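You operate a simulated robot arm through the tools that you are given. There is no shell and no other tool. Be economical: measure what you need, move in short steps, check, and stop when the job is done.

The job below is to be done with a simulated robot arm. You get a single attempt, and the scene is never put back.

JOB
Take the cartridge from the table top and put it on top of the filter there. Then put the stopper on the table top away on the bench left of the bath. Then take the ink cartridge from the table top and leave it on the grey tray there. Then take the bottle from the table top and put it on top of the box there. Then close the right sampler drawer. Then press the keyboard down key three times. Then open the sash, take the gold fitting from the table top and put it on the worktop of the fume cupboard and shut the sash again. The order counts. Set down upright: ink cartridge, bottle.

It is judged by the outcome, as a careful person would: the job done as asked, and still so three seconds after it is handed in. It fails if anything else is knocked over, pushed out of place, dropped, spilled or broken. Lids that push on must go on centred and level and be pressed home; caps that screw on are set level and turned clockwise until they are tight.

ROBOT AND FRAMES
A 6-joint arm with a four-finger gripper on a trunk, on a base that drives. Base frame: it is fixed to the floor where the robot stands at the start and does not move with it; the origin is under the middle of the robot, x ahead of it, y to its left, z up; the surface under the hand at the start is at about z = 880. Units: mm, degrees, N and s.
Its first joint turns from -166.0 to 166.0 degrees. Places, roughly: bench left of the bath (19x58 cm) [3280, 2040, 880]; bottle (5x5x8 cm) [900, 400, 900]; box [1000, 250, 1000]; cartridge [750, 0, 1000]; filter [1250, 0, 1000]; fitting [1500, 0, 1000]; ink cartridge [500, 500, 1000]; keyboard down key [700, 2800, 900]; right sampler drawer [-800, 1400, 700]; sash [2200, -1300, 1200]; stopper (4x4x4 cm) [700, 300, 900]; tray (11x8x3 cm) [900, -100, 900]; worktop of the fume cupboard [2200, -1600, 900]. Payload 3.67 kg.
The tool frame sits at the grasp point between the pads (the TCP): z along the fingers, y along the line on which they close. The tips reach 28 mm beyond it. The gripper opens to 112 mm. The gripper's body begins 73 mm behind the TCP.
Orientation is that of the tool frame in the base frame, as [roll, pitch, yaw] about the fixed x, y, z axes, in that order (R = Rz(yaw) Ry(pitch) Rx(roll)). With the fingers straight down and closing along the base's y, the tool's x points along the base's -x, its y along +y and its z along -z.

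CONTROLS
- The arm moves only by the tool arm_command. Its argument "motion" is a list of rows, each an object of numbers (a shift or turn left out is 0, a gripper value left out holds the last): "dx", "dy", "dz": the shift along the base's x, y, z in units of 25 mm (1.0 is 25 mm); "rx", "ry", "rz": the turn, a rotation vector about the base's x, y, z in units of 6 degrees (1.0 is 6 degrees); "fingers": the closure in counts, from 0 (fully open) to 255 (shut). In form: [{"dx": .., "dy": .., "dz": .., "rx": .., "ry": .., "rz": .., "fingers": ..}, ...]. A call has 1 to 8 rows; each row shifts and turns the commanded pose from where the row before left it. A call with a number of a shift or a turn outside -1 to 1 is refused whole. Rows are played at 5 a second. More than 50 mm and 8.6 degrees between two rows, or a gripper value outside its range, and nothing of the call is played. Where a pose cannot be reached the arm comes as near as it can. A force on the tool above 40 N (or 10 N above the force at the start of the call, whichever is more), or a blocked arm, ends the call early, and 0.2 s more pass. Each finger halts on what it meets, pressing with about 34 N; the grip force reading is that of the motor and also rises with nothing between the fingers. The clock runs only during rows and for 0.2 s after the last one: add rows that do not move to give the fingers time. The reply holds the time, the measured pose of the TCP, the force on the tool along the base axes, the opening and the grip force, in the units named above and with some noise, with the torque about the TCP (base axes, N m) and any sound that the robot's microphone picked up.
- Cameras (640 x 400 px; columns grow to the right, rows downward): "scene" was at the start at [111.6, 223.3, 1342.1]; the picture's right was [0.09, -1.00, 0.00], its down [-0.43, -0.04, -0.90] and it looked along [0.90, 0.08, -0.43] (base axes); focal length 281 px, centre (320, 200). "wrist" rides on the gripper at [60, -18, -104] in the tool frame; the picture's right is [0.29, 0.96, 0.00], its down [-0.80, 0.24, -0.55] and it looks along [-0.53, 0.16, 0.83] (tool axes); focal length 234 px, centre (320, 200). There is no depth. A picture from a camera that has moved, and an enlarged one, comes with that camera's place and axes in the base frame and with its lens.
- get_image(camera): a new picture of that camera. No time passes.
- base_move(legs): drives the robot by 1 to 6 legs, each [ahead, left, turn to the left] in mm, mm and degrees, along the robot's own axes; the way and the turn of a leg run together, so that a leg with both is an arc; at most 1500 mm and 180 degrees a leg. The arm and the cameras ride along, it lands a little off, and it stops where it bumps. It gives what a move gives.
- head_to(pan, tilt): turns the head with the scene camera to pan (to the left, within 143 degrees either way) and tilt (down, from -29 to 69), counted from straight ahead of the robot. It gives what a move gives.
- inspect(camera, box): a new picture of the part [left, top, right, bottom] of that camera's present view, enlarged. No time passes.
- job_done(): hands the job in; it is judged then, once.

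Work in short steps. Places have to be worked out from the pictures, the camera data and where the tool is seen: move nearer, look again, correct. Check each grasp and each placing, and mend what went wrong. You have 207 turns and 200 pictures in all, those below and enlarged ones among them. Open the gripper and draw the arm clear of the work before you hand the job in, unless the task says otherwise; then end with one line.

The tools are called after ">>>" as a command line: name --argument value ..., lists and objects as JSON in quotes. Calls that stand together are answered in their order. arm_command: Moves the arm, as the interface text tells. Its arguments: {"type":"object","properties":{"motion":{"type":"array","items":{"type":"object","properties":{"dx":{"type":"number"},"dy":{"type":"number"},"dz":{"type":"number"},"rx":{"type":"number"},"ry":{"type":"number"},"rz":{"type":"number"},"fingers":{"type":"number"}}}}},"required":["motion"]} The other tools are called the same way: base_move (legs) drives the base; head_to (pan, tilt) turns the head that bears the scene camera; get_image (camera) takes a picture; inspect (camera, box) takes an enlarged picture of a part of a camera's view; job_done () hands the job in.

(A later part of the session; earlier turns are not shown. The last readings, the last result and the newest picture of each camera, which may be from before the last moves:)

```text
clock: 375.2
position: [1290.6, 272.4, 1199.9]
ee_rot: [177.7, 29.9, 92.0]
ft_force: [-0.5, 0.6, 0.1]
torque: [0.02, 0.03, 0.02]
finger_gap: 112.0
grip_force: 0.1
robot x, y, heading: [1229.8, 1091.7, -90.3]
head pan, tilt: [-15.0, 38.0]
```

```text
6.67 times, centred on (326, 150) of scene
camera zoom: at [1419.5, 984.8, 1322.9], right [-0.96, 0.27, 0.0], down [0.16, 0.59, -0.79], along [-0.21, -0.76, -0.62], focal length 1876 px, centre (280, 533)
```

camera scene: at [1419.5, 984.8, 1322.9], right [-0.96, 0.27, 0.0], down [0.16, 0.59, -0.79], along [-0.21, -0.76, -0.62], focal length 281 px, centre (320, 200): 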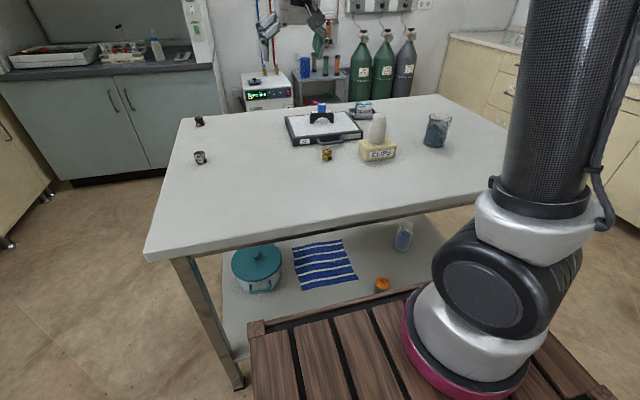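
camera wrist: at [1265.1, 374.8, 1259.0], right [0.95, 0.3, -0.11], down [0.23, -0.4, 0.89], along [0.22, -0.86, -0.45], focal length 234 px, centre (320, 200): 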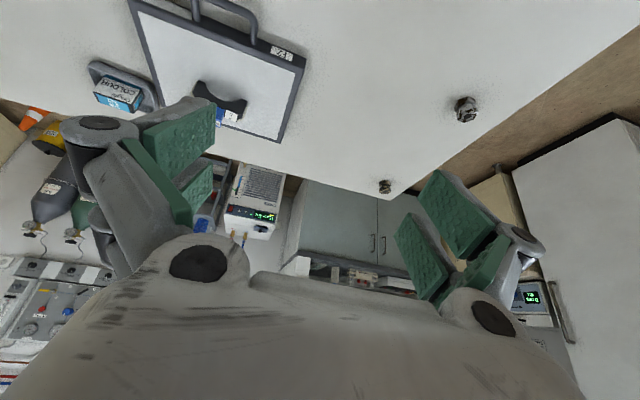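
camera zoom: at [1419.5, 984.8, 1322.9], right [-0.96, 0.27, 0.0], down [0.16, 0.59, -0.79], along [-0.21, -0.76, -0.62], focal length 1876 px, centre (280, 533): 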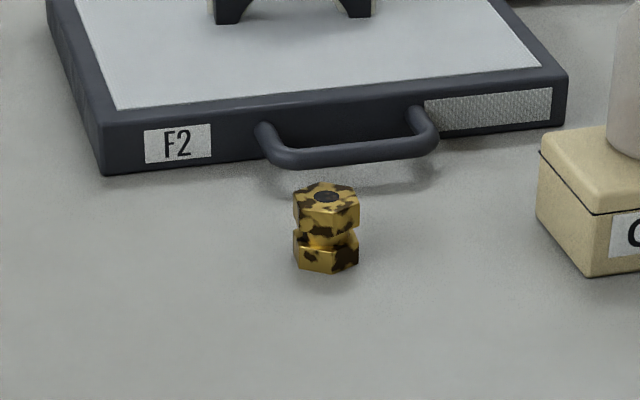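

Gold fitting: base at (1192,237), about 29 mm wide and 31 mm tall. I move above it keeping the 30° tilt.

>>> arm_command --motion '[{"dx": -1, "dy": 0.2, "dz": -0.8}, {"dx": -1, "dy": 0.2, "dz": -0.8}, {"dx": -1, "dy": 0.2, "dz": -1}, {"dx": -0.92, "dy": 0.2, "dz": -1}, {"dz": -1}, {"dz": -1}, {"dz": -1}, {"dz": -1}]'

>>> get_image --camera "wrist"

>>> inspect --camera "scene" --box '[270, 90, 382, 180]'

```text
clock: 377.0
position: [1193.0, 293.5, 1010.5]
ee_rot: [177.6, 29.9, 92.0]
ft_force: [0.3, -0.3, -0.3]
torque: [-0.03, -0.03, 0.02]
finger_gap: 111.8
grip_force: 0.1
robot x, y, heading: [1228.5, 1091.6, -90.6]
head pan, tilt: [-15.0, 38.0]
```

```text
52 pictures are left
camera wrist: at [1167.1, 394.9, 1070.0], right [0.95, 0.3, -0.11], down [0.23, -0.4, 0.89], along [0.22, -0.86, -0.45], focal length 234 px, centre (320, 200)
```

wrist: 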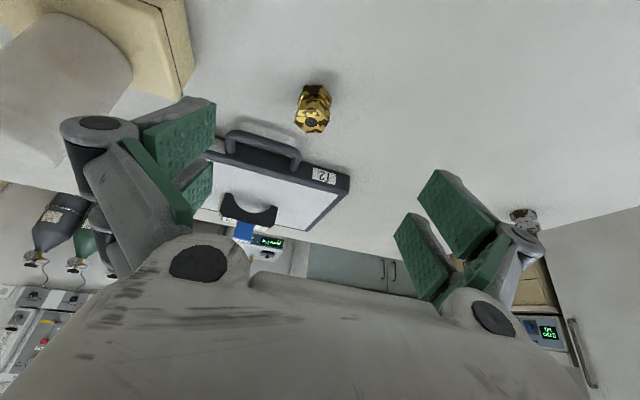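

```text
4.44 times, centred on (326, 135) of scene
camera zoom: at [1419.5, 985.0, 1322.9], right [-0.96, 0.27, 0.0], down [0.16, 0.59, -0.79], along [-0.21, -0.76, -0.62], focal length 1251 px, centre (293, 489)
```

zoom: 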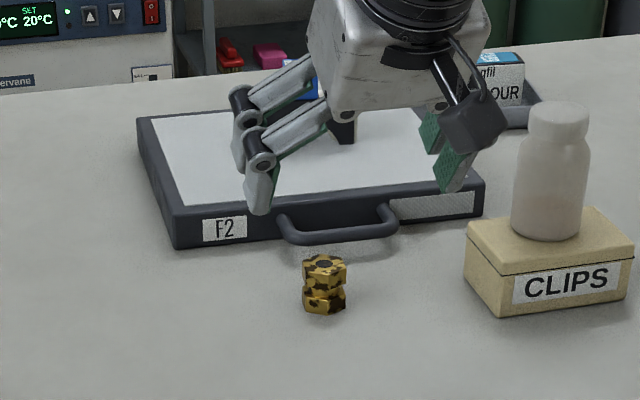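

On the approach line exactly. I advance along the tool axis to the fitting.

>>> arm_command --motion '[{"dx": -0.08, "dy": -0.48, "dz": -0.9}, {"dy": -0.48, "dz": -0.9}, {"dy": -0.48, "dz": -0.9}, {"dy": -0.4, "dz": -0.7}, {}]'

>>> get_image --camera "wrist"

>>> inspect --camera "scene" --box '[270, 90, 382, 180]'

```text
clock: 378.2
position: [1189.4, 265.4, 957.1]
ee_rot: [177.5, 29.7, 92.0]
ft_force: [0.3, -0.7, -1.4]
torque: [0.0, 0.01, 0.03]
finger_gap: 111.9
grip_force: 0.1
out of reach, approached as far as the arm can: row 3, 4
robot x, y, heading: [1226.6, 1087.0, -90.5]
head pan, tilt: [-15.0, 38.0]
```

```text
50 pictures are left
camera wrist: at [1164.2, 366.9, 1017.4], right [0.95, 0.3, -0.11], down [0.23, -0.4, 0.88], along [0.23, -0.86, -0.45], focal length 234 px, centre (320, 200)
```

wrist: 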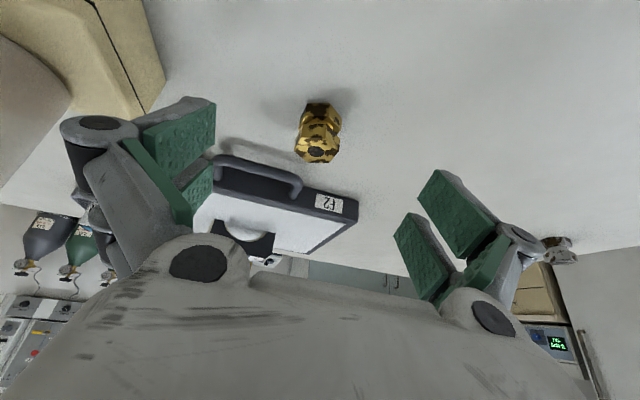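

```text
4.44 times, centred on (326, 135) of scene
camera zoom: at [1419.5, 984.8, 1322.9], right [-0.96, 0.27, 0.0], down [0.16, 0.59, -0.79], along [-0.21, -0.76, -0.62], focal length 1251 px, centre (293, 489)
```

zoom: 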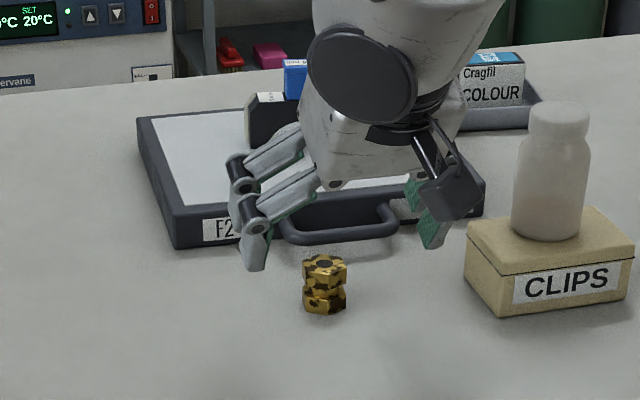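

The arm is at its limit; I pull the hand back and up, then drive 110 mm closer.

>>> arm_command --motion '[{"dy": 1, "dz": 1}, {"dy": 1, "dz": 1}, {"dy": 1}, {"dy": 1}, {"dy": 0.5}]'

>>> base_move --legs '[[110, 0, 0.3]]'

```text
clock: 379.4
position: [1190.4, 378.4, 1008.7]
ee_rot: [177.7, 29.9, 92.0]
ft_force: [0.0, 0.1, -0.8]
torque: [0.0, 0.0, 0.01]
finger_gap: 112.2
grip_force: 0.1
robot x, y, heading: [1226.1, 1088.3, -90.6]
head pan, tilt: [-15.0, 38.0]
```

```text
clock: 380.6
position: [1194.4, 266.5, 1008.0]
ee_rot: [177.6, 29.9, 92.4]
ft_force: [0.1, -0.4, 0.8]
torque: [0.0, 0.0, 0.0]
finger_gap: 112.0
grip_force: 0.0
robot x, y, heading: [1227.6, 978.5, -90.4]
head pan, tilt: [-15.0, 38.0]
```

Now I come back onto the approach line and advance along the tool axis.

>>> arm_command --motion '[{"dx": -0.1, "dy": 1}, {"dy": 0.2}, {"dy": -0.57, "dz": -1}, {"dy": -0.57, "dz": -1}, {"dy": -0.57, "dz": -0.9}, {}]'

>>> get_image --camera "wrist"

>>> inspect --camera "scene" --box '[280, 110, 392, 200]'

```text
clock: 382.0
position: [1184.6, 262.9, 989.5]
ee_rot: [177.5, 29.4, 92.4]
ft_force: [-0.1, -0.6, -0.1]
torque: [0.01, -0.05, -0.03]
finger_gap: 112.2
grip_force: 0.0
out of reach, approached as far as the arm can: row 2, 3, 4, 5
robot x, y, heading: [1225.0, 978.8, -90.0]
head pan, tilt: [-15.0, 38.0]
```

```text
48 pictures are left
camera wrist: at [1158.1, 364.0, 1050.3], right [0.94, 0.31, -0.11], down [0.23, -0.41, 0.88], along [0.23, -0.86, -0.46], focal length 234 px, centre (320, 200)
```

wrist: 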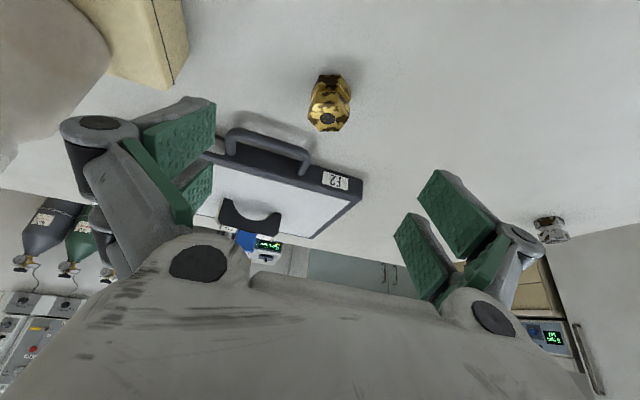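

```text
4.44 times, centred on (336, 155) of scene
camera zoom: at [1419.7, 874.6, 1322.9], right [-0.97, 0.26, 0.0], down [0.16, 0.59, -0.79], along [-0.21, -0.76, -0.62], focal length 1251 px, centre (249, 400)
```

zoom: 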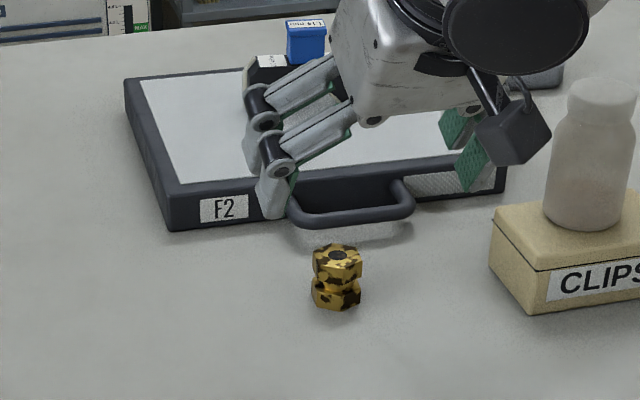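

The limit is on the near side (tilted tool needs more distance). I back the base 190 mm and extend the arm instead.

>>> arm_command --motion '[{"dz": 0.8}, {}]'

>>> base_move --legs '[[-195, 0, 0]]'

>>> arm_command --motion '[{"dy": -1}, {"dy": -1}, {"dy": -1}, {"dy": -1}, {"dy": -1}, {"dy": -1}, {}]'

```text
clock: 382.6
position: [1185.5, 262.7, 1010.3]
ee_rot: [177.6, 29.8, 92.3]
ft_force: [-0.6, -0.1, 0.2]
torque: [0.02, 0.01, -0.03]
finger_gap: 111.8
grip_force: 0.1
robot x, y, heading: [1227.8, 978.9, -90.0]
head pan, tilt: [-15.0, 38.0]
```

```text
clock: 384.2
position: [1184.2, 460.2, 1009.6]
ee_rot: [177.6, 29.8, 92.4]
ft_force: [0.3, 0.1, -0.3]
torque: [-0.02, 0.05, 0.02]
finger_gap: 112.2
grip_force: 0.1
robot x, y, heading: [1225.0, 1171.2, -90.1]
head pan, tilt: [-15.0, 38.0]
```

```text
clock: 385.8
position: [1183.2, 310.3, 1008.7]
ee_rot: [177.6, 29.8, 92.3]
ft_force: [0.0, -0.9, 0.4]
torque: [0.01, 0.01, 0.04]
finger_gap: 112.1
grip_force: 0.1
robot x, y, heading: [1227.2, 1174.2, -90.1]
head pan, tilt: [-15.0, 38.0]
```

No limit this time. Advancing along the approach line.

>>> arm_command --motion '[{"dx": 0.32, "dy": -0.55}, {"dy": -0.57, "dz": -1}, {"dy": -0.57, "dz": -1}, {"dy": -0.57, "dz": -1}, {}]'

>>> get_image --camera "wrist"

>>> inspect --camera "scene" --box '[270, 80, 382, 170]'

```text
clock: 387.0
position: [1192.8, 253.1, 935.6]
ee_rot: [177.7, 29.8, 92.3]
ft_force: [-0.9, 0.1, 0.2]
torque: [-0.01, -0.02, 0.01]
finger_gap: 112.0
grip_force: 0.1
robot x, y, heading: [1227.4, 1175.1, -89.9]
head pan, tilt: [-15.0, 38.0]
```

```text
46 pictures are left
camera wrist: at [1167.2, 354.8, 995.3], right [0.94, 0.31, -0.11], down [0.23, -0.4, 0.89], along [0.23, -0.86, -0.45], focal length 234 px, centre (320, 200)
```

wrist: 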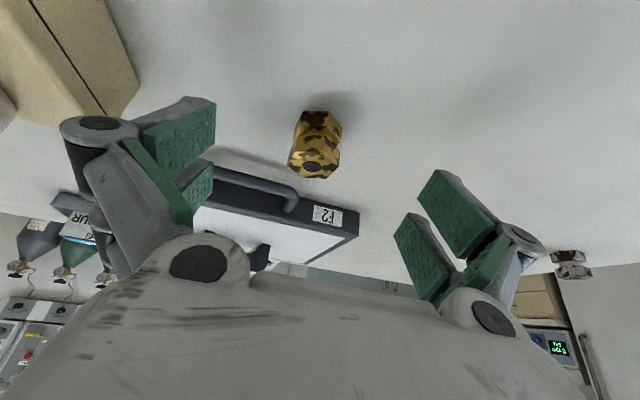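

```text
4.44 times, centred on (326, 125) of scene
camera zoom: at [1420.0, 1071.4, 1322.9], right [-0.97, 0.26, 0.0], down [0.16, 0.59, -0.79], along [-0.21, -0.76, -0.62], focal length 1251 px, centre (293, 533)
```

zoom: 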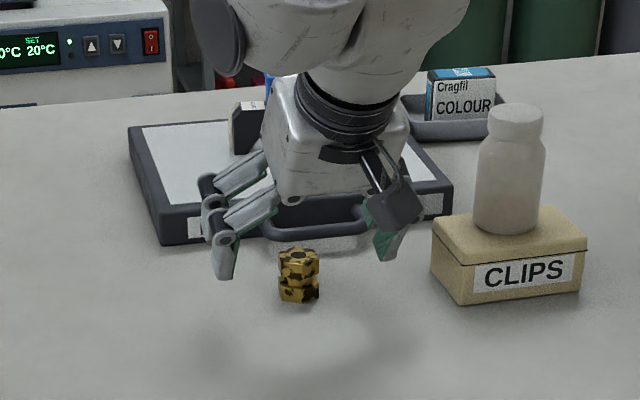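

On target. Last 15 mm, then close.

>>> arm_command --motion '[{"dx": -0.08, "dy": -0.3, "dz": -0.5}, {"dy": -0.05, "dz": -0.12}, {}, {"fingers": 255}, {}, {}, {}]'

>>> get_image --camera "wrist"

>>> inspect --camera "scene" --box '[270, 80, 382, 170]'

```text
clock: 388.6
position: [1190.4, 245.7, 921.4]
ee_rot: [177.7, 29.9, 92.3]
ft_force: [-1.0, -1.1, 2.8]
torque: [-0.05, 0.12, -0.03]
finger_gap: 30.1
grip_force: 33.9
robot x, y, heading: [1226.0, 1175.7, -90.2]
head pan, tilt: [-15.0, 38.0]
```

```text
44 pictures are left
camera wrist: at [1164.6, 346.6, 980.4], right [0.94, 0.31, -0.11], down [0.23, -0.4, 0.89], along [0.23, -0.86, -0.45], focal length 234 px, centre (320, 200)
```

wrist: 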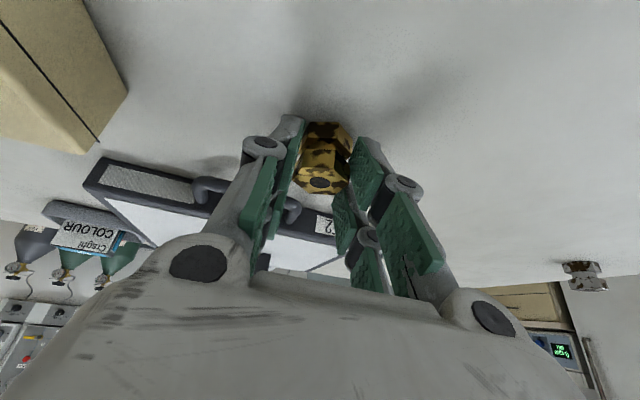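

```text
4.44 times, centred on (326, 125) of scene
camera zoom: at [1419.9, 1071.4, 1322.9], right [-0.97, 0.26, 0.0], down [0.16, 0.59, -0.79], along [-0.21, -0.76, -0.62], focal length 1251 px, centre (293, 533)
```

zoom: 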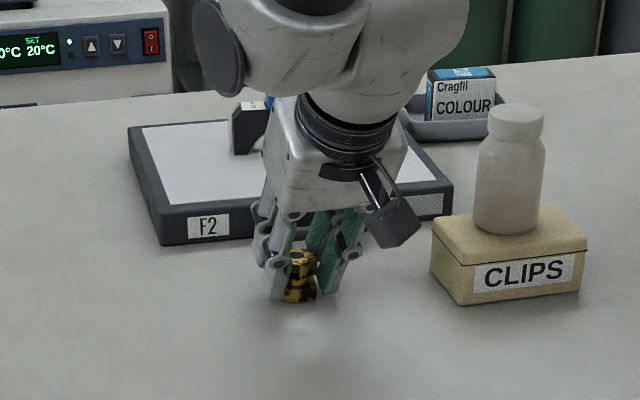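

Gripped at 30 mm. Lifting.

>>> arm_command --motion '[{"dz": 0.4}, {"dz": 0.8}, {"dz": 1}, {"dz": 1}, {"dz": 1}, {"dz": 1}, {"dz": 1}]'

>>> get_image --camera "wrist"

```text
clock: 390.2
position: [1191.2, 244.8, 1072.5]
ee_rot: [177.5, 29.8, 92.2]
ft_force: [1.6, 0.0, -1.2]
torque: [-0.01, 0.0, 0.01]
finger_gap: 29.9
grip_force: 34.0
robot x, y, heading: [1228.2, 1176.2, -90.3]
head pan, tilt: [-15.0, 38.0]
```

```text
42 pictures are left
camera wrist: at [1164.6, 347.4, 1133.6], right [0.94, 0.31, -0.11], down [0.23, -0.4, 0.89], along [0.23, -0.86, -0.45], focal length 234 px, centre (320, 200)
```

wrist: 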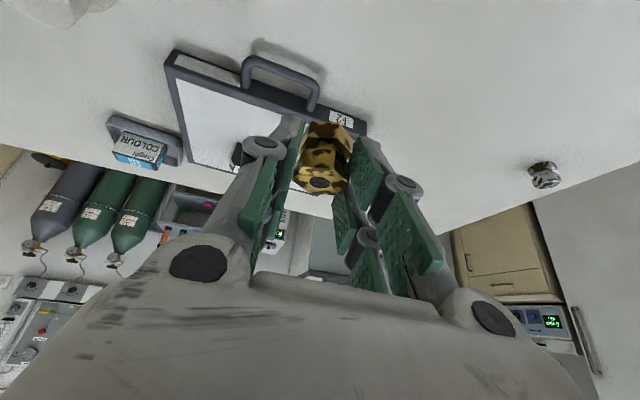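

Held. I strafe and drive to the cupboard, stopping short of it.

>>> base_move --legs '[[0, 1116, 0.2], [1330, 0, 0]]'

>>> head_to --pan -15 --tilt 25

>>> get_image --camera "scene"

>>> get_image --camera "wrist"

```text
clock: 402.2
position: [2291.3, -1112.1, 1073.8]
ee_rot: [177.5, 29.8, 92.7]
ft_force: [0.1, 0.0, -1.2]
torque: [-0.01, 0.0, 0.03]
finger_gap: 29.2
grip_force: 34.1
robot x, y, heading: [2325.4, -182.8, -90.2]
head pan, tilt: [-15.0, 38.0]
```

```text
clock: 403.0
position: [2291.2, -1111.9, 1074.1]
ee_rot: [177.7, 29.9, 92.5]
ft_force: [0.2, 0.2, -1.1]
torque: [0.0, 0.0, -0.01]
finger_gap: 29.6
grip_force: 34.0
robot x, y, heading: [2323.3, -179.1, -89.9]
head pan, tilt: [-15.0, 25.0]
```

```text
41 pictures are left
camera scene: at [2517.0, -290.5, 1343.2], right [-0.97, 0.26, 0.0], down [0.11, 0.41, -0.91], along [-0.23, -0.88, -0.42], focal length 281 px, centre (320, 200)
```

scene: 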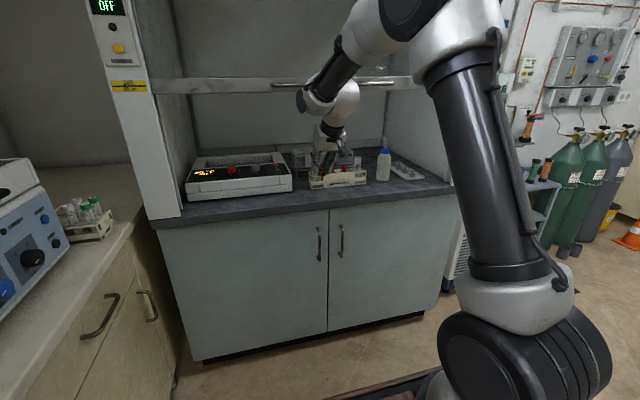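

```text
40 pictures are left
camera wrist: at [2265.4, -1009.5, 1133.6], right [0.94, 0.31, -0.11], down [0.23, -0.4, 0.89], along [0.23, -0.86, -0.45], focal length 234 px, centre (320, 200)
```

wrist: 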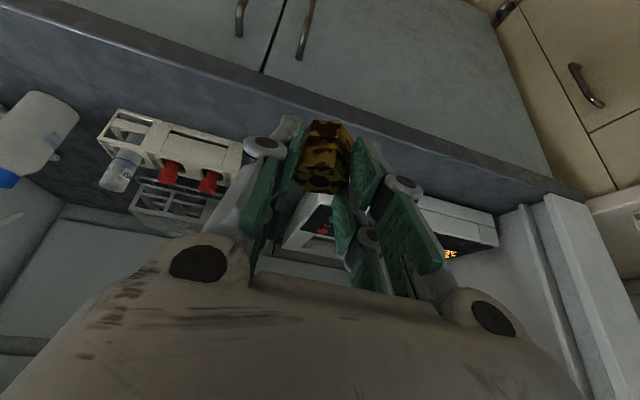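

Free spot: just inside the sash at about (2310,-1310), between instrument and rack fronts. I lower the hand to z≈962 first, then roll in.

>>> arm_command --motion '[{"dx": 0.4, "dz": -1}, {"dx": 0.4, "dz": -1}, {"dz": -1}, {"dz": -1}, {"dz": -0.4}, {}]'

>>> base_move --legs '[[120, 0, 0]]'

>>> get_image --camera "scene"

>>> get_image --camera "wrist"

```text
clock: 404.4
position: [2311.9, -1111.0, 964.7]
ee_rot: [177.6, 29.9, 92.5]
ft_force: [-0.4, 0.6, -0.7]
torque: [0.02, -0.02, -0.01]
finger_gap: 29.6
grip_force: 34.2
robot x, y, heading: [2327.5, -182.9, -89.8]
head pan, tilt: [-15.0, 25.0]
```

```text
clock: 405.6
position: [2311.8, -1229.5, 965.1]
ee_rot: [177.6, 29.7, 92.5]
ft_force: [0.4, -0.7, -1.0]
torque: [0.04, -0.01, 0.03]
finger_gap: 29.3
grip_force: 33.3
robot x, y, heading: [2325.4, -301.0, -89.9]
head pan, tilt: [-15.0, 25.0]
```

```text
39 pictures are left
camera scene: at [2517.0, -409.4, 1343.2], right [-0.97, 0.26, 0.0], down [0.11, 0.41, -0.91], along [-0.23, -0.88, -0.42], focal length 281 px, centre (320, 200)
```

scene: 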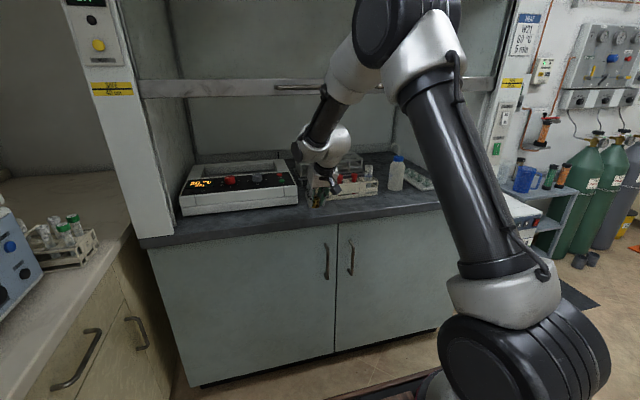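

```text
38 pictures are left
camera wrist: at [2285.2, -1128.6, 1024.2], right [0.94, 0.31, -0.11], down [0.23, -0.4, 0.89], along [0.23, -0.86, -0.45], focal length 234 px, centre (320, 200)
```

wrist: 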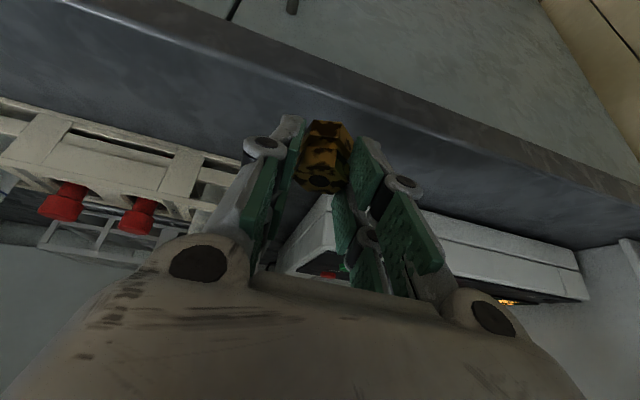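

Clearances look fine (rack and instrument fronts at y≈-1352). I roll in 68 mm more.

>>> base_move --legs '[[68, 0, 0]]'

>>> get_image --camera "wrist"

>>> inspect --camera "scene" --box '[230, 60, 422, 220]'

```text
clock: 406.6
position: [2312.8, -1298.1, 964.6]
ee_rot: [177.7, 29.8, 92.5]
ft_force: [0.5, 0.2, -2.6]
torque: [-0.04, 0.03, 0.01]
finger_gap: 29.4
grip_force: 33.8
robot x, y, heading: [2325.1, -365.8, -90.2]
head pan, tilt: [-15.0, 25.0]
```

```text
37 pictures are left
camera wrist: at [2285.1, -1196.5, 1024.2], right [0.94, 0.31, -0.11], down [0.23, -0.4, 0.89], along [0.23, -0.86, -0.45], focal length 234 px, centre (320, 200)
```

wrist: 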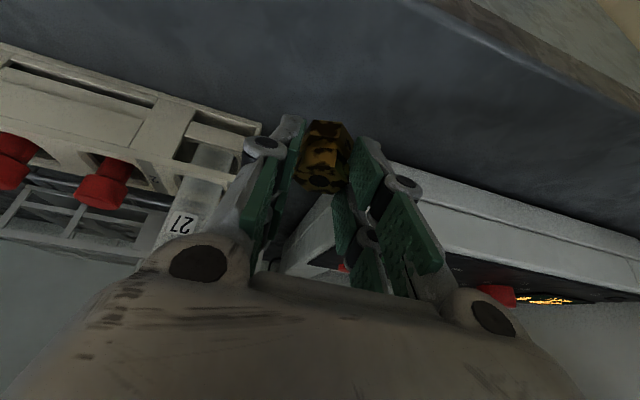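

```text
2.50 times, centred on (326, 140) of scene
camera zoom: at [2517.0, -477.3, 1343.2], right [-0.97, 0.26, 0.0], down [0.11, 0.41, -0.91], along [-0.23, -0.88, -0.42], focal length 704 px, centre (305, 350)
```

zoom: 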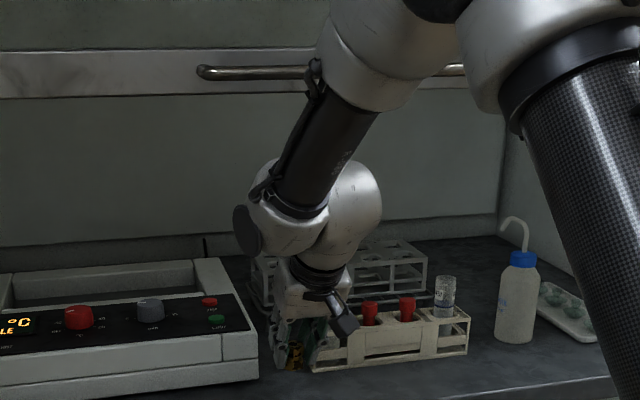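

Rack end is at x≈2268; the fitting at x≈2312 is clear. Lowering gently to contact.

>>> arm_command --motion '[{"dz": -0.5}, {"dz": -0.3}, {"dz": -0.2}, {}]'

>>> arm_command --motion '[{"dz": -0.14}, {"dz": -0.14}, {}]'

>>> arm_command --motion '[{"dz": -0.12}, {"dz": -0.12}, {}]'

```text
clock: 407.6
position: [2311.0, -1298.8, 939.3]
ee_rot: [177.6, 29.7, 92.5]
ft_force: [0.7, 0.9, 0.0]
torque: [0.02, -0.01, 0.01]
finger_gap: 29.4
grip_force: 33.9
robot x, y, heading: [2326.2, -368.1, -89.8]
head pan, tilt: [-15.0, 25.0]
```

```text
clock: 408.4
position: [2311.4, -1297.4, 931.9]
ee_rot: [177.8, 29.8, 92.6]
ft_force: [0.5, -0.5, -0.1]
torque: [0.01, 0.02, 0.0]
finger_gap: 29.5
grip_force: 34.0
robot x, y, heading: [2324.0, -368.3, -90.1]
head pan, tilt: [-15.0, 25.0]
```

```text
clock: 409.2
position: [2310.6, -1298.7, 927.9]
ee_rot: [177.6, 30.0, 92.5]
ft_force: [0.3, 0.0, -0.4]
torque: [-0.02, 0.03, -0.04]
finger_gap: 29.5
grip_force: 34.0
robot x, y, heading: [2324.4, -366.4, -89.9]
head pan, tilt: [-15.0, 25.0]
```

>>> arm_command --motion '[{"dz": -0.12}, {"dz": -0.12}, {}]'

>>> inspect --camera "wrist" --box '[220, 80, 420, 220]'

```text
clock: 410.0
position: [2312.2, -1298.6, 921.6]
ee_rot: [177.6, 30.0, 92.6]
ft_force: [-0.4, 1.7, 12.1]
torque: [0.0, 0.18, -0.01]
finger_gap: 29.2
grip_force: 34.0
robot x, y, heading: [2327.2, -370.8, -90.1]
head pan, tilt: [-15.0, 25.0]
```

```text
2.86 times, centred on (320, 150) of wrist
camera zoom: at [2285.0, -1196.7, 981.5], right [0.94, 0.31, -0.11], down [0.23, -0.4, 0.89], along [0.23, -0.86, -0.45], focal length 669 px, centre (320, 343)
```

zoom: 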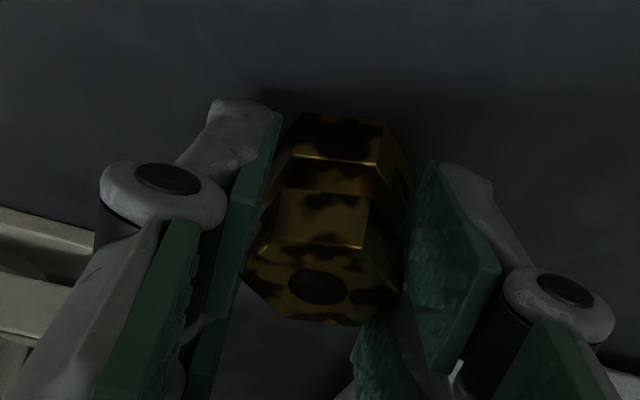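

Contact (12 N). I open slightly and withdraw along the tool axis.

>>> arm_command --motion '[{"dz": 0.04, "fingers": 160}, {}, {}, {"dy": 0.3, "dz": 0.5}, {"dy": 0.57, "dz": 1}, {"dy": 0.8, "dz": 0.6}, {"dy": 1}, {"dy": 1}]'

>>> get_image --camera "wrist"

```text
clock: 411.8
position: [2314.2, -1204.7, 974.2]
ee_rot: [177.6, 29.9, 92.5]
ft_force: [-0.7, -0.1, -0.5]
torque: [-0.01, 0.04, 0.01]
finger_gap: 41.8
grip_force: 0.0
robot x, y, heading: [2325.8, -373.3, -90.2]
head pan, tilt: [-15.0, 25.0]
```

```text
34 pictures are left
camera wrist: at [2286.3, -1103.1, 1033.1], right [0.94, 0.31, -0.11], down [0.23, -0.4, 0.89], along [0.23, -0.86, -0.45], focal length 234 px, centre (320, 200)
```

wrist: 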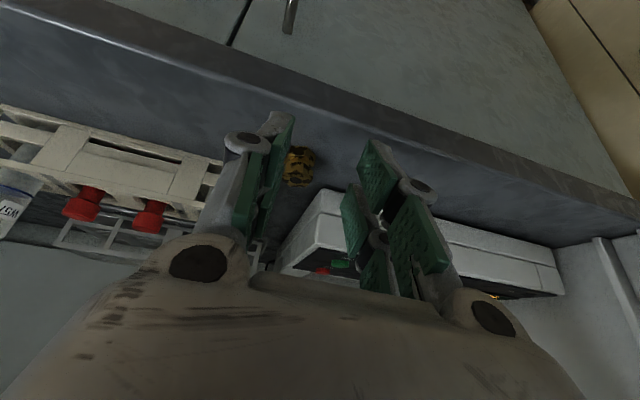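

The fitting stands at about (2314,-1303), well inside the sash line. I back the base off ~98 mm and take a check view.

>>> base_move --legs '[[-98, 0, 0]]'

>>> inspect --camera "scene" --box '[200, 60, 420, 220]'

```text
clock: 412.9
position: [2311.4, -1103.8, 974.4]
ee_rot: [177.6, 29.8, 92.4]
ft_force: [0.0, -0.6, 0.3]
torque: [-0.01, 0.0, 0.04]
finger_gap: 41.8
grip_force: 0.0
robot x, y, heading: [2323.8, -266.3, -90.2]
head pan, tilt: [-15.0, 25.0]
```

```text
2.50 times, centred on (310, 140) of scene
camera zoom: at [2516.9, -377.0, 1343.2], right [-0.97, 0.26, 0.0], down [0.11, 0.41, -0.91], along [-0.24, -0.88, -0.42], focal length 704 px, centre (345, 350)
```

zoom: 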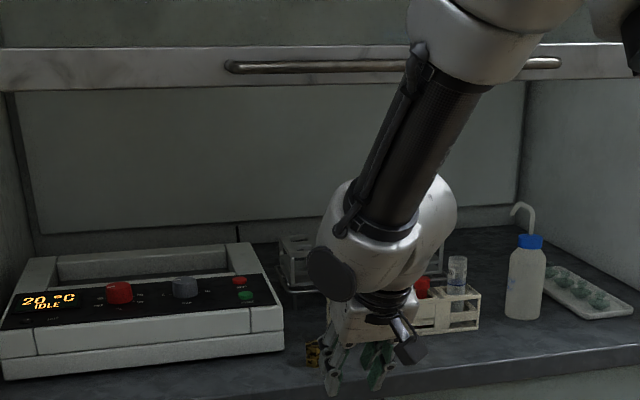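

Fitting is in place. Now I raise the hand in front of the sash, closing the fingers and tilting to horizontal.

>>> arm_command --motion '[{"dz": 1, "dx": -0.45, "fingers": 255}, {"dz": 1, "dx": -0.45}, {"dz": 1, "dx": -0.45}, {"dz": 1, "dx": -0.45}, {"dz": 1, "dx": -0.45}, {"dz": 1, "dx": -0.45}, {"dz": 1, "dx": -0.45}, {"dz": 1, "dx": -0.45}]'

>>> arm_command --motion '[{"dz": 1, "rx": -1}, {"dz": 1, "rx": -1}, {"dz": 1, "rx": -1}, {"dz": 1, "rx": -1}, {"dz": 1, "rx": -1}, {"dz": 1, "rx": -1}, {"dz": 1, "rx": -1}, {"dz": 1, "rx": -1}]'

>>> arm_command --motion '[{"rx": -1}, {"rx": -1}, {}]'

>>> get_image --camera "scene"

```text
clock: 414.8
position: [2223.4, -1103.7, 1172.9]
ee_rot: [177.5, 29.8, 92.4]
ft_force: [0.0, 0.0, -1.0]
torque: [0.02, 0.02, 0.06]
finger_gap: 0.0
grip_force: 33.6
robot x, y, heading: [2322.7, -269.4, -90.0]
head pan, tilt: [-15.0, 25.0]
```

```text
clock: 416.6
position: [2233.2, -1109.1, 1371.9]
ee_rot: [178.1, 71.4, 90.8]
ft_force: [-0.3, -0.2, 0.6]
torque: [0.02, 0.0, -0.01]
finger_gap: 0.1
grip_force: 34.5
out of reach, approached as far as the arm can: row 8
robot x, y, heading: [2322.8, -267.3, -90.1]
head pan, tilt: [-15.0, 25.0]
```

```text
clock: 417.4
position: [2232.9, -1108.9, 1371.8]
ee_rot: [178.1, 71.4, 90.8]
ft_force: [0.4, 0.4, -0.3]
torque: [0.05, -0.01, -0.01]
finger_gap: 0.2
grip_force: 34.8
out of reach, approached as far as the arm can: row 1, 2
robot x, y, heading: [2328.6, -268.3, -90.0]
head pan, tilt: [-15.0, 25.0]
```

```text
32 pictures are left
camera scene: at [2516.8, -377.0, 1343.2], right [-0.97, 0.26, 0.0], down [0.11, 0.41, -0.91], along [-0.24, -0.88, -0.42], focal length 281 px, centre (320, 200)
```

scene: 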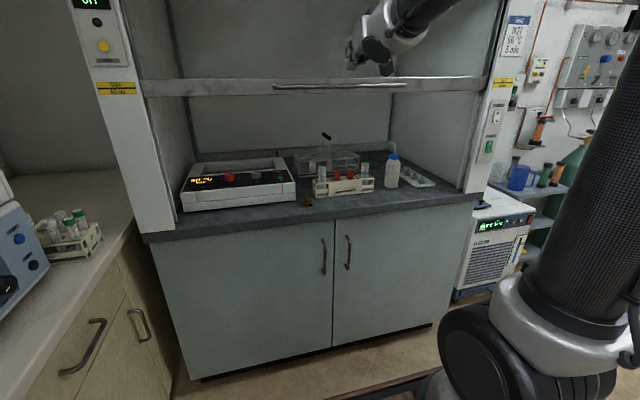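

The hand is above the handle, tool about 70° forward with fingers closed. I move forward over the bar.

>>> arm_command --motion '[{"dy": -1}, {"dy": -1}, {"dy": -1}, {"dy": -0.4}, {}]'

>>> get_image --camera "wrist"

>>> inspect --camera "scene" --box '[230, 20, 422, 140]'

```text
clock: 418.6
position: [2231.8, -1195.2, 1373.3]
ee_rot: [178.3, 71.4, 90.8]
ft_force: [0.4, -0.7, -0.1]
torque: [0.01, -0.01, -0.02]
finger_gap: 0.0
grip_force: 34.5
robot x, y, heading: [2325.5, -268.9, -90.1]
head pan, tilt: [-15.0, 25.0]
```

```text
31 pictures are left
camera wrist: at [2210.5, -1078.5, 1348.8], right [0.96, 0.13, -0.26], down [0.22, 0.28, 0.93], along [0.2, -0.95, 0.24], focal length 234 px, centre (320, 200)
```

wrist: 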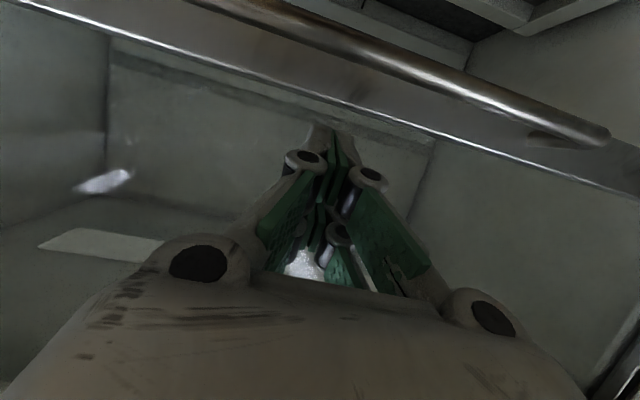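

```text
3.33 times, centred on (326, 80) of scene
camera zoom: at [2516.8, -377.0, 1343.2], right [-0.97, 0.26, 0.0], down [0.11, 0.41, -0.91], along [-0.24, -0.88, -0.42], focal length 938 px, centre (300, 600)
```

zoom: 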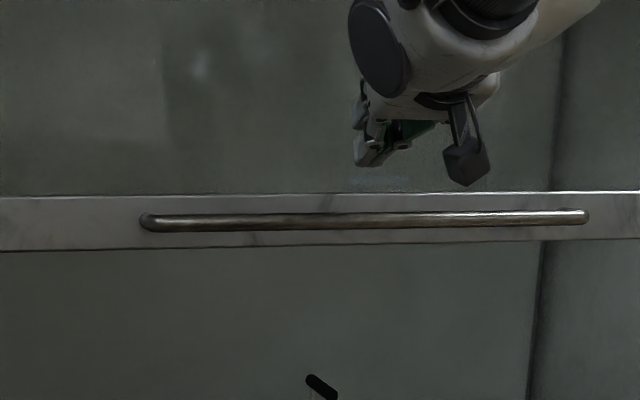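

The bar is just beneath the fingertips. I press down in steps.

>>> arm_command --motion '[{"dz": -0.6}, {"dz": -0.6}, {"dz": -0.6}, {"dz": -0.6}, {"dz": -0.6}, {}]'

>>> inspect --camera "scene" --box '[230, 40, 422, 160]'

```text
clock: 419.9
position: [2233.2, -1195.6, 1365.0]
ee_rot: [178.1, 71.3, 90.8]
ft_force: [-0.5, -0.4, -1.0]
torque: [0.03, 0.03, 0.02]
finger_gap: 0.2
grip_force: 34.8
out of reach, approached as far as the arm can: row 1, 2, 3, 4, 5
robot x, y, heading: [2327.8, -267.0, -90.0]
head pan, tilt: [-15.0, 25.0]
```

```text
3.33 times, centred on (326, 100) of scene
camera zoom: at [2516.8, -377.1, 1343.2], right [-0.97, 0.26, 0.0], down [0.11, 0.41, -0.91], along [-0.24, -0.88, -0.42], focal length 938 px, centre (300, 533)
```

zoom: 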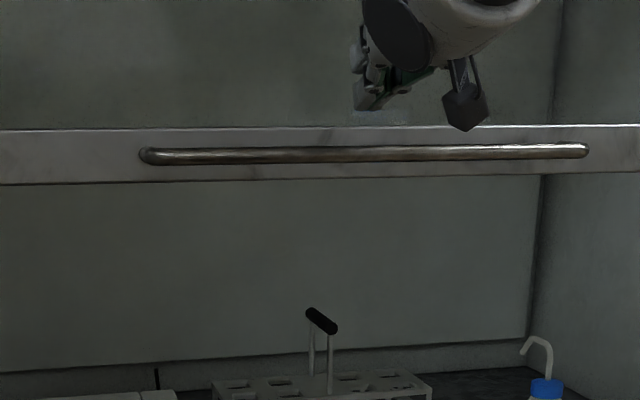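

This orientation limits further lowering. I'll go back to the proven grip orientation: retreat from the sash and roll the tool 87° about its axis.

>>> arm_command --motion '[{"dy": 1}, {"dy": 1}, {"dy": 1}, {"ry": 0.945, "rz": 0.32}, {"ry": 0.945, "rz": 0.32}, {"ry": 0.945, "rz": 0.32}, {"ry": 0.945, "rz": 0.32}, {"ry": 0.945, "rz": 0.32}]'

>>> arm_command --motion '[{"ry": 0.945, "rz": 0.32}, {"ry": 0.945, "rz": 0.32}, {"ry": 0.945, "rz": 0.32}, {"ry": 0.945, "rz": 0.32}, {"ry": 0.945, "rz": 0.32}, {"ry": 0.945, "rz": 0.32}, {"ry": 0.945, "rz": 0.32}, {"ry": 0.945, "rz": 0.32}]'

>>> arm_command --motion '[{"ry": 0.945, "rz": 0.32}, {"ry": 0.6, "rz": 0.2, "fingers": 0}, {}]'

```text
clock: 421.8
position: [2232.8, -1145.3, 1364.1]
ee_rot: [-126.4, 54.9, 151.2]
ft_force: [0.6, 0.7, 0.5]
torque: [-0.01, 0.02, -0.03]
finger_gap: 0.0
grip_force: 33.4
out of reach, approached as far as the arm can: row 3
robot x, y, heading: [2324.8, -269.0, -90.0]
head pan, tilt: [-15.0, 25.0]
```

```text
clock: 423.6
position: [2232.6, -1143.9, 1365.3]
ee_rot: [-111.7, 11.2, 176.1]
ft_force: [0.5, -0.8, 0.6]
torque: [0.0, 0.01, -0.03]
finger_gap: 0.0
grip_force: 33.8
robot x, y, heading: [2322.2, -263.6, -90.2]
head pan, tilt: [-15.0, 25.0]
```

```text
clock: 424.4
position: [2232.2, -1144.8, 1364.9]
ee_rot: [-111.3, 2.0, 179.4]
ft_force: [0.1, -0.3, 0.3]
torque: [-0.01, -0.01, 0.01]
finger_gap: 106.3
grip_force: 0.0
robot x, y, heading: [2327.2, -270.9, -90.0]
head pan, tilt: [-15.0, 25.0]
```

Now tilt to horizontal and lower to handle height.

>>> arm_command --motion '[{"rx": -1}, {"rx": -1}, {"rx": -0.9, "dy": 0.4}, {"dz": -0.9}, {"dz": -0.9}, {"dz": -0.8}, {}]'

>>> get_image --camera "wrist"

>>> inspect --camera "scene" --box '[230, 40, 422, 160]'

```text
clock: 425.9
position: [2232.9, -1140.3, 1363.9]
ee_rot: [-110.6, 1.6, 178.0]
ft_force: [0.1, -0.7, -0.6]
torque: [0.02, 0.02, -0.02]
finger_gap: 111.9
grip_force: 0.1
out of reach, approached as far as the arm can: row 1, 2, 3, 4, 5, 6
robot x, y, heading: [2325.8, -270.6, -90.3]
head pan, tilt: [-15.0, 25.0]
```

```text
28 pictures are left
camera wrist: at [2175.3, -1048.3, 1415.9], right [-0.25, 0.34, -0.9], down [0.82, 0.57, -0.01], along [0.52, -0.74, -0.43], focal length 234 px, centre (320, 200)
```

wrist: 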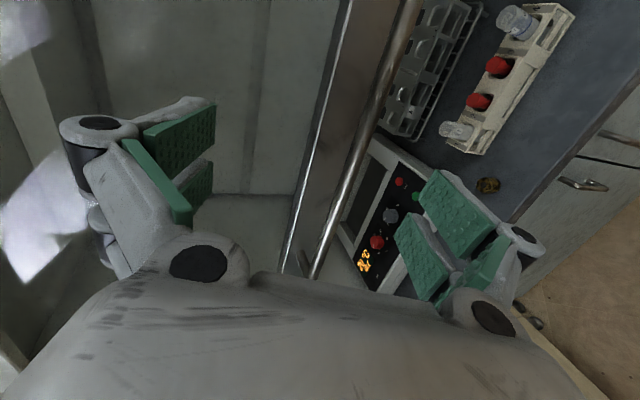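

```text
3.33 times, centred on (326, 100) of scene
camera zoom: at [2516.8, -377.1, 1343.2], right [-0.97, 0.26, 0.0], down [0.11, 0.41, -0.91], along [-0.24, -0.88, -0.42], focal length 938 px, centre (300, 533)
```

zoom: 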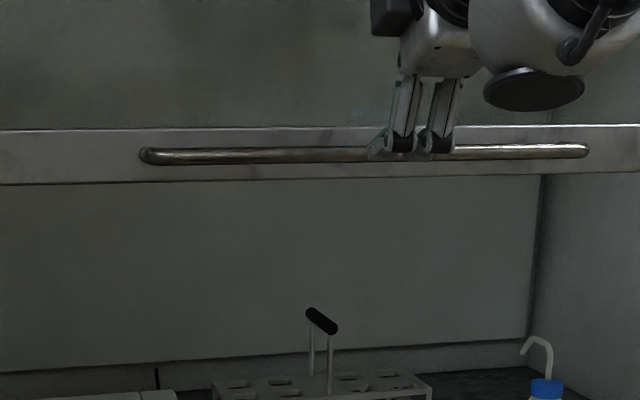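

The limit is lateral: earlier it worked with the hand left of the robot's axis. I strafe the base 150 mm right and bring the hand back to x≈2240.

>>> base_move --legs '[[-10, -150, 0]]'

>>> arm_command --motion '[{"dx": 1, "dy": 0.2}, {"dx": 1}, {"dx": 1}, {"dx": 1}, {"dx": 1}, {"dx": 1}, {"dx": 0.6}]'

>>> arm_command --motion '[{"rx": -1}, {"rx": -1}, {"rx": -0.7}, {"dz": -0.9}, {"dz": -0.9}, {"dz": -0.8}, {}]'

```text
clock: 427.3
position: [2080.4, -1130.1, 1364.3]
ee_rot: [-110.5, 1.6, 177.9]
ft_force: [0.1, -0.3, -0.5]
torque: [0.0, 0.03, 0.0]
finger_gap: 111.9
grip_force: 0.1
robot x, y, heading: [2177.6, -257.0, -90.1]
head pan, tilt: [-15.0, 25.0]
```

```text
clock: 428.9
position: [2244.7, -1124.8, 1363.8]
ee_rot: [-110.4, 1.5, 177.9]
ft_force: [-0.3, -0.3, 0.6]
torque: [0.0, -0.02, 0.02]
finger_gap: 111.9
grip_force: 0.0
robot x, y, heading: [2175.4, -257.5, -90.2]
head pan, tilt: [-15.0, 25.0]
```

```text
clock: 430.5
position: [2246.5, -1125.5, 1297.4]
ee_rot: [-94.3, 2.2, 178.4]
ft_force: [0.4, 0.4, -0.4]
torque: [0.03, 0.03, 0.01]
finger_gap: 111.8
grip_force: 0.1
robot x, y, heading: [2174.6, -256.9, -89.9]
head pan, tilt: [-15.0, 25.0]
```

Now reachable: hand at handle height. Advance 70 mm and check.

>>> arm_command --motion '[{"dy": -1, "ry": 0.3}, {"dy": -1}, {"dy": -0.8}, {}]'

>>> get_image --camera "wrist"

```text
clock: 431.5
position: [2244.3, -1197.0, 1298.5]
ee_rot: [-94.2, 0.3, 178.4]
ft_force: [0.0, -0.9, -0.2]
torque: [-0.01, -0.02, 0.0]
finger_gap: 112.1
grip_force: 0.1
robot x, y, heading: [2171.4, -255.4, -90.3]
head pan, tilt: [-15.0, 25.0]
```

```text
26 pictures are left
camera wrist: at [2187.8, -1093.3, 1324.2], right [-0.28, 0.08, -0.96], down [0.81, 0.55, -0.19], along [0.51, -0.83, -0.22], focal length 234 px, centre (320, 200)
```

wrist: 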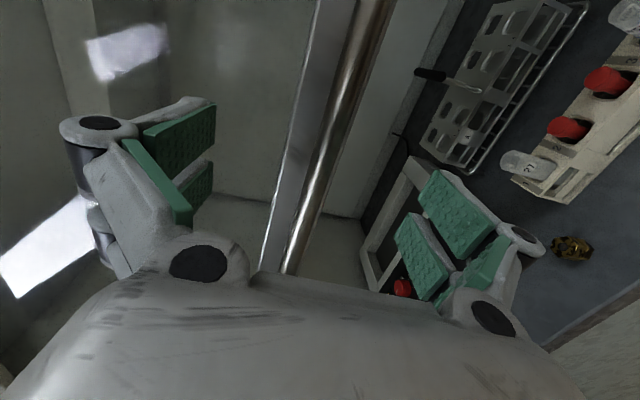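

The bar lies between the fingers. I grip and begin lowering the sash.

>>> arm_command --motion '[{"fingers": 255}, {}, {}, {"dz": -0.4}, {"dz": -0.6}, {"dz": -0.6}, {}]'

>>> arm_command --motion '[{"dz": -0.8}, {"dz": -0.8}, {"dz": -0.8}, {"dz": -0.8}, {"dz": -0.8}, {}]'

>>> get_image --camera "scene"

```text
clock: 433.1
position: [2244.4, -1197.0, 1257.1]
ee_rot: [-94.4, 0.3, 178.4]
ft_force: [-3.6, 5.5, -2.9]
torque: [0.03, 1.32, -0.14]
finger_gap: 13.6
grip_force: 44.6
robot x, y, heading: [2171.7, -258.2, -90.1]
head pan, tilt: [-15.0, 25.0]
```

```text
clock: 434.5
position: [2244.0, -1196.6, 1157.2]
ee_rot: [-94.4, 0.4, 178.4]
ft_force: [-4.5, -21.0, -6.2]
torque: [0.15, 1.38, -0.23]
finger_gap: 13.7
grip_force: 45.2
robot x, y, heading: [2172.9, -258.1, -89.8]
head pan, tilt: [-15.0, 25.0]
```

```text
25 pictures are left
camera scene: at [2364.6, -368.4, 1343.1], right [-0.97, 0.26, 0.0], down [0.11, 0.41, -0.91], along [-0.24, -0.87, -0.42], focal length 281 px, centre (320, 200)
```

scene: 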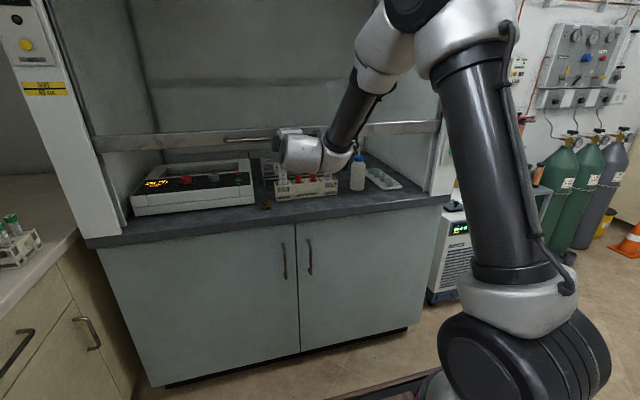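

Sash follows. Continuing down, easing the y force.

>>> arm_command --motion '[{"dz": -0.8, "dy": -0.05}, {"dz": -0.8}, {"dz": -0.8}, {"dz": -0.8}, {"dz": -0.8}, {}]'

>>> arm_command --motion '[{"dz": -0.7}, {"dz": -0.7}, {"dz": -0.6}, {}]'

>>> get_image --camera "scene"

```text
clock: 435.9
position: [2244.2, -1197.5, 1057.5]
ee_rot: [-94.5, 0.4, 177.7]
ft_force: [-17.3, -3.7, -4.9]
torque: [0.24, 1.46, -0.14]
finger_gap: 14.0
grip_force: 44.8
robot x, y, heading: [2172.5, -258.6, -89.7]
head pan, tilt: [-15.0, 25.0]
```

```text
clock: 436.9
position: [2249.4, -1196.4, 1008.8]
ee_rot: [-94.3, 0.2, 177.7]
ft_force: [-32.0, -4.0, -0.1]
torque: [-0.03, 1.54, -0.57]
finger_gap: 14.0
grip_force: 45.4
out of reach, approached as far as the arm can: row 1, 3
robot x, y, heading: [2174.3, -259.1, -90.2]
head pan, tilt: [-15.0, 25.0]
```

```text
24 pictures are left
camera scene: at [2363.4, -367.3, 1343.4], right [-0.97, 0.26, 0.0], down [0.11, 0.41, -0.91], along [-0.24, -0.87, -0.42], focal length 281 px, centre (320, 200)
```

scene: 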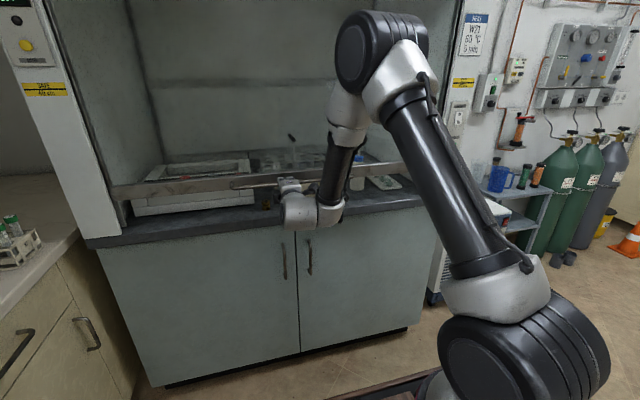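

About 60 mm to go; I let x drift a little to relieve the side load.

>>> arm_command --motion '[{"dz": -0.5}, {"dz": -0.5}, {"dz": -0.5}, {}]'

>>> arm_command --motion '[{"dz": -0.4}, {"dz": -0.3}, {"dz": -0.2}, {}]'

```text
clock: 437.9
position: [2254.7, -1196.8, 972.7]
ee_rot: [-94.4, 0.3, 177.8]
ft_force: [-27.9, -16.8, -0.7]
torque: [-0.04, 1.46, -0.45]
finger_gap: 13.7
grip_force: 45.2
out of reach, approached as far as the arm can: row 2
robot x, y, heading: [2173.5, -258.0, -90.4]
head pan, tilt: [-15.0, 25.0]
```

```text
clock: 438.9
position: [2256.5, -1194.4, 951.0]
ee_rot: [-94.4, 0.3, 177.9]
ft_force: [-28.2, -17.9, 1.1]
torque: [-0.01, 1.44, -0.46]
finger_gap: 13.7
grip_force: 45.6
out of reach, approached as far as the arm can: row 2
robot x, y, heading: [2173.8, -256.2, -90.2]
head pan, tilt: [-15.0, 25.0]
```

>>> arm_command --motion '[{"dz": -0.15}, {"dz": -0.15}, {}]'

>>> inspect --camera "scene" --box '[90, 130, 470, 260]'

```text
clock: 439.7
position: [2257.5, -1195.5, 942.2]
ee_rot: [-94.2, 0.4, 177.8]
ft_force: [-30.9, -1.6, 2.2]
torque: [-0.02, 1.41, -0.59]
finger_gap: 13.8
grip_force: 45.2
robot x, y, heading: [2170.5, -258.7, -90.0]
head pan, tilt: [-15.0, 25.0]
```

```text
1.68 times, centred on (280, 195) of scene
camera zoom: at [2363.6, -366.9, 1343.4], right [-0.97, 0.26, 0.0], down [0.11, 0.41, -0.91], along [-0.24, -0.87, -0.42], focal length 474 px, centre (387, 208)
```

zoom: 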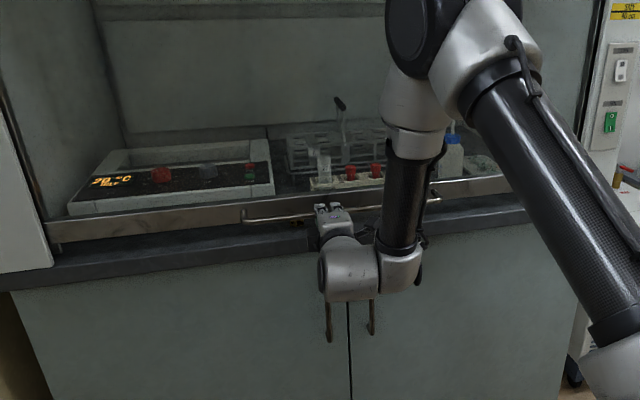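

Almost shut; continuing down until firm resistance.

>>> arm_command --motion '[{"dz": -0.15}, {"dz": -0.15}, {}]'

>>> arm_command --motion '[{"dz": -0.15}, {"dz": -0.15}, {}]'

```text
clock: 440.5
position: [2257.2, -1194.3, 935.0]
ee_rot: [-94.2, 0.3, 177.8]
ft_force: [-29.2, 6.7, 2.5]
torque: [-0.04, 1.44, -0.25]
finger_gap: 13.8
grip_force: 45.0
robot x, y, heading: [2174.0, -258.4, -90.1]
head pan, tilt: [-15.0, 25.0]
```

```text
clock: 441.3
position: [2257.0, -1194.8, 926.9]
ee_rot: [-94.3, 0.3, 177.9]
ft_force: [-27.1, 5.9, 3.4]
torque: [-0.04, 1.44, -0.3]
finger_gap: 13.7
grip_force: 44.9
robot x, y, heading: [2174.0, -261.1, -90.0]
head pan, tilt: [-15.0, 25.0]
```

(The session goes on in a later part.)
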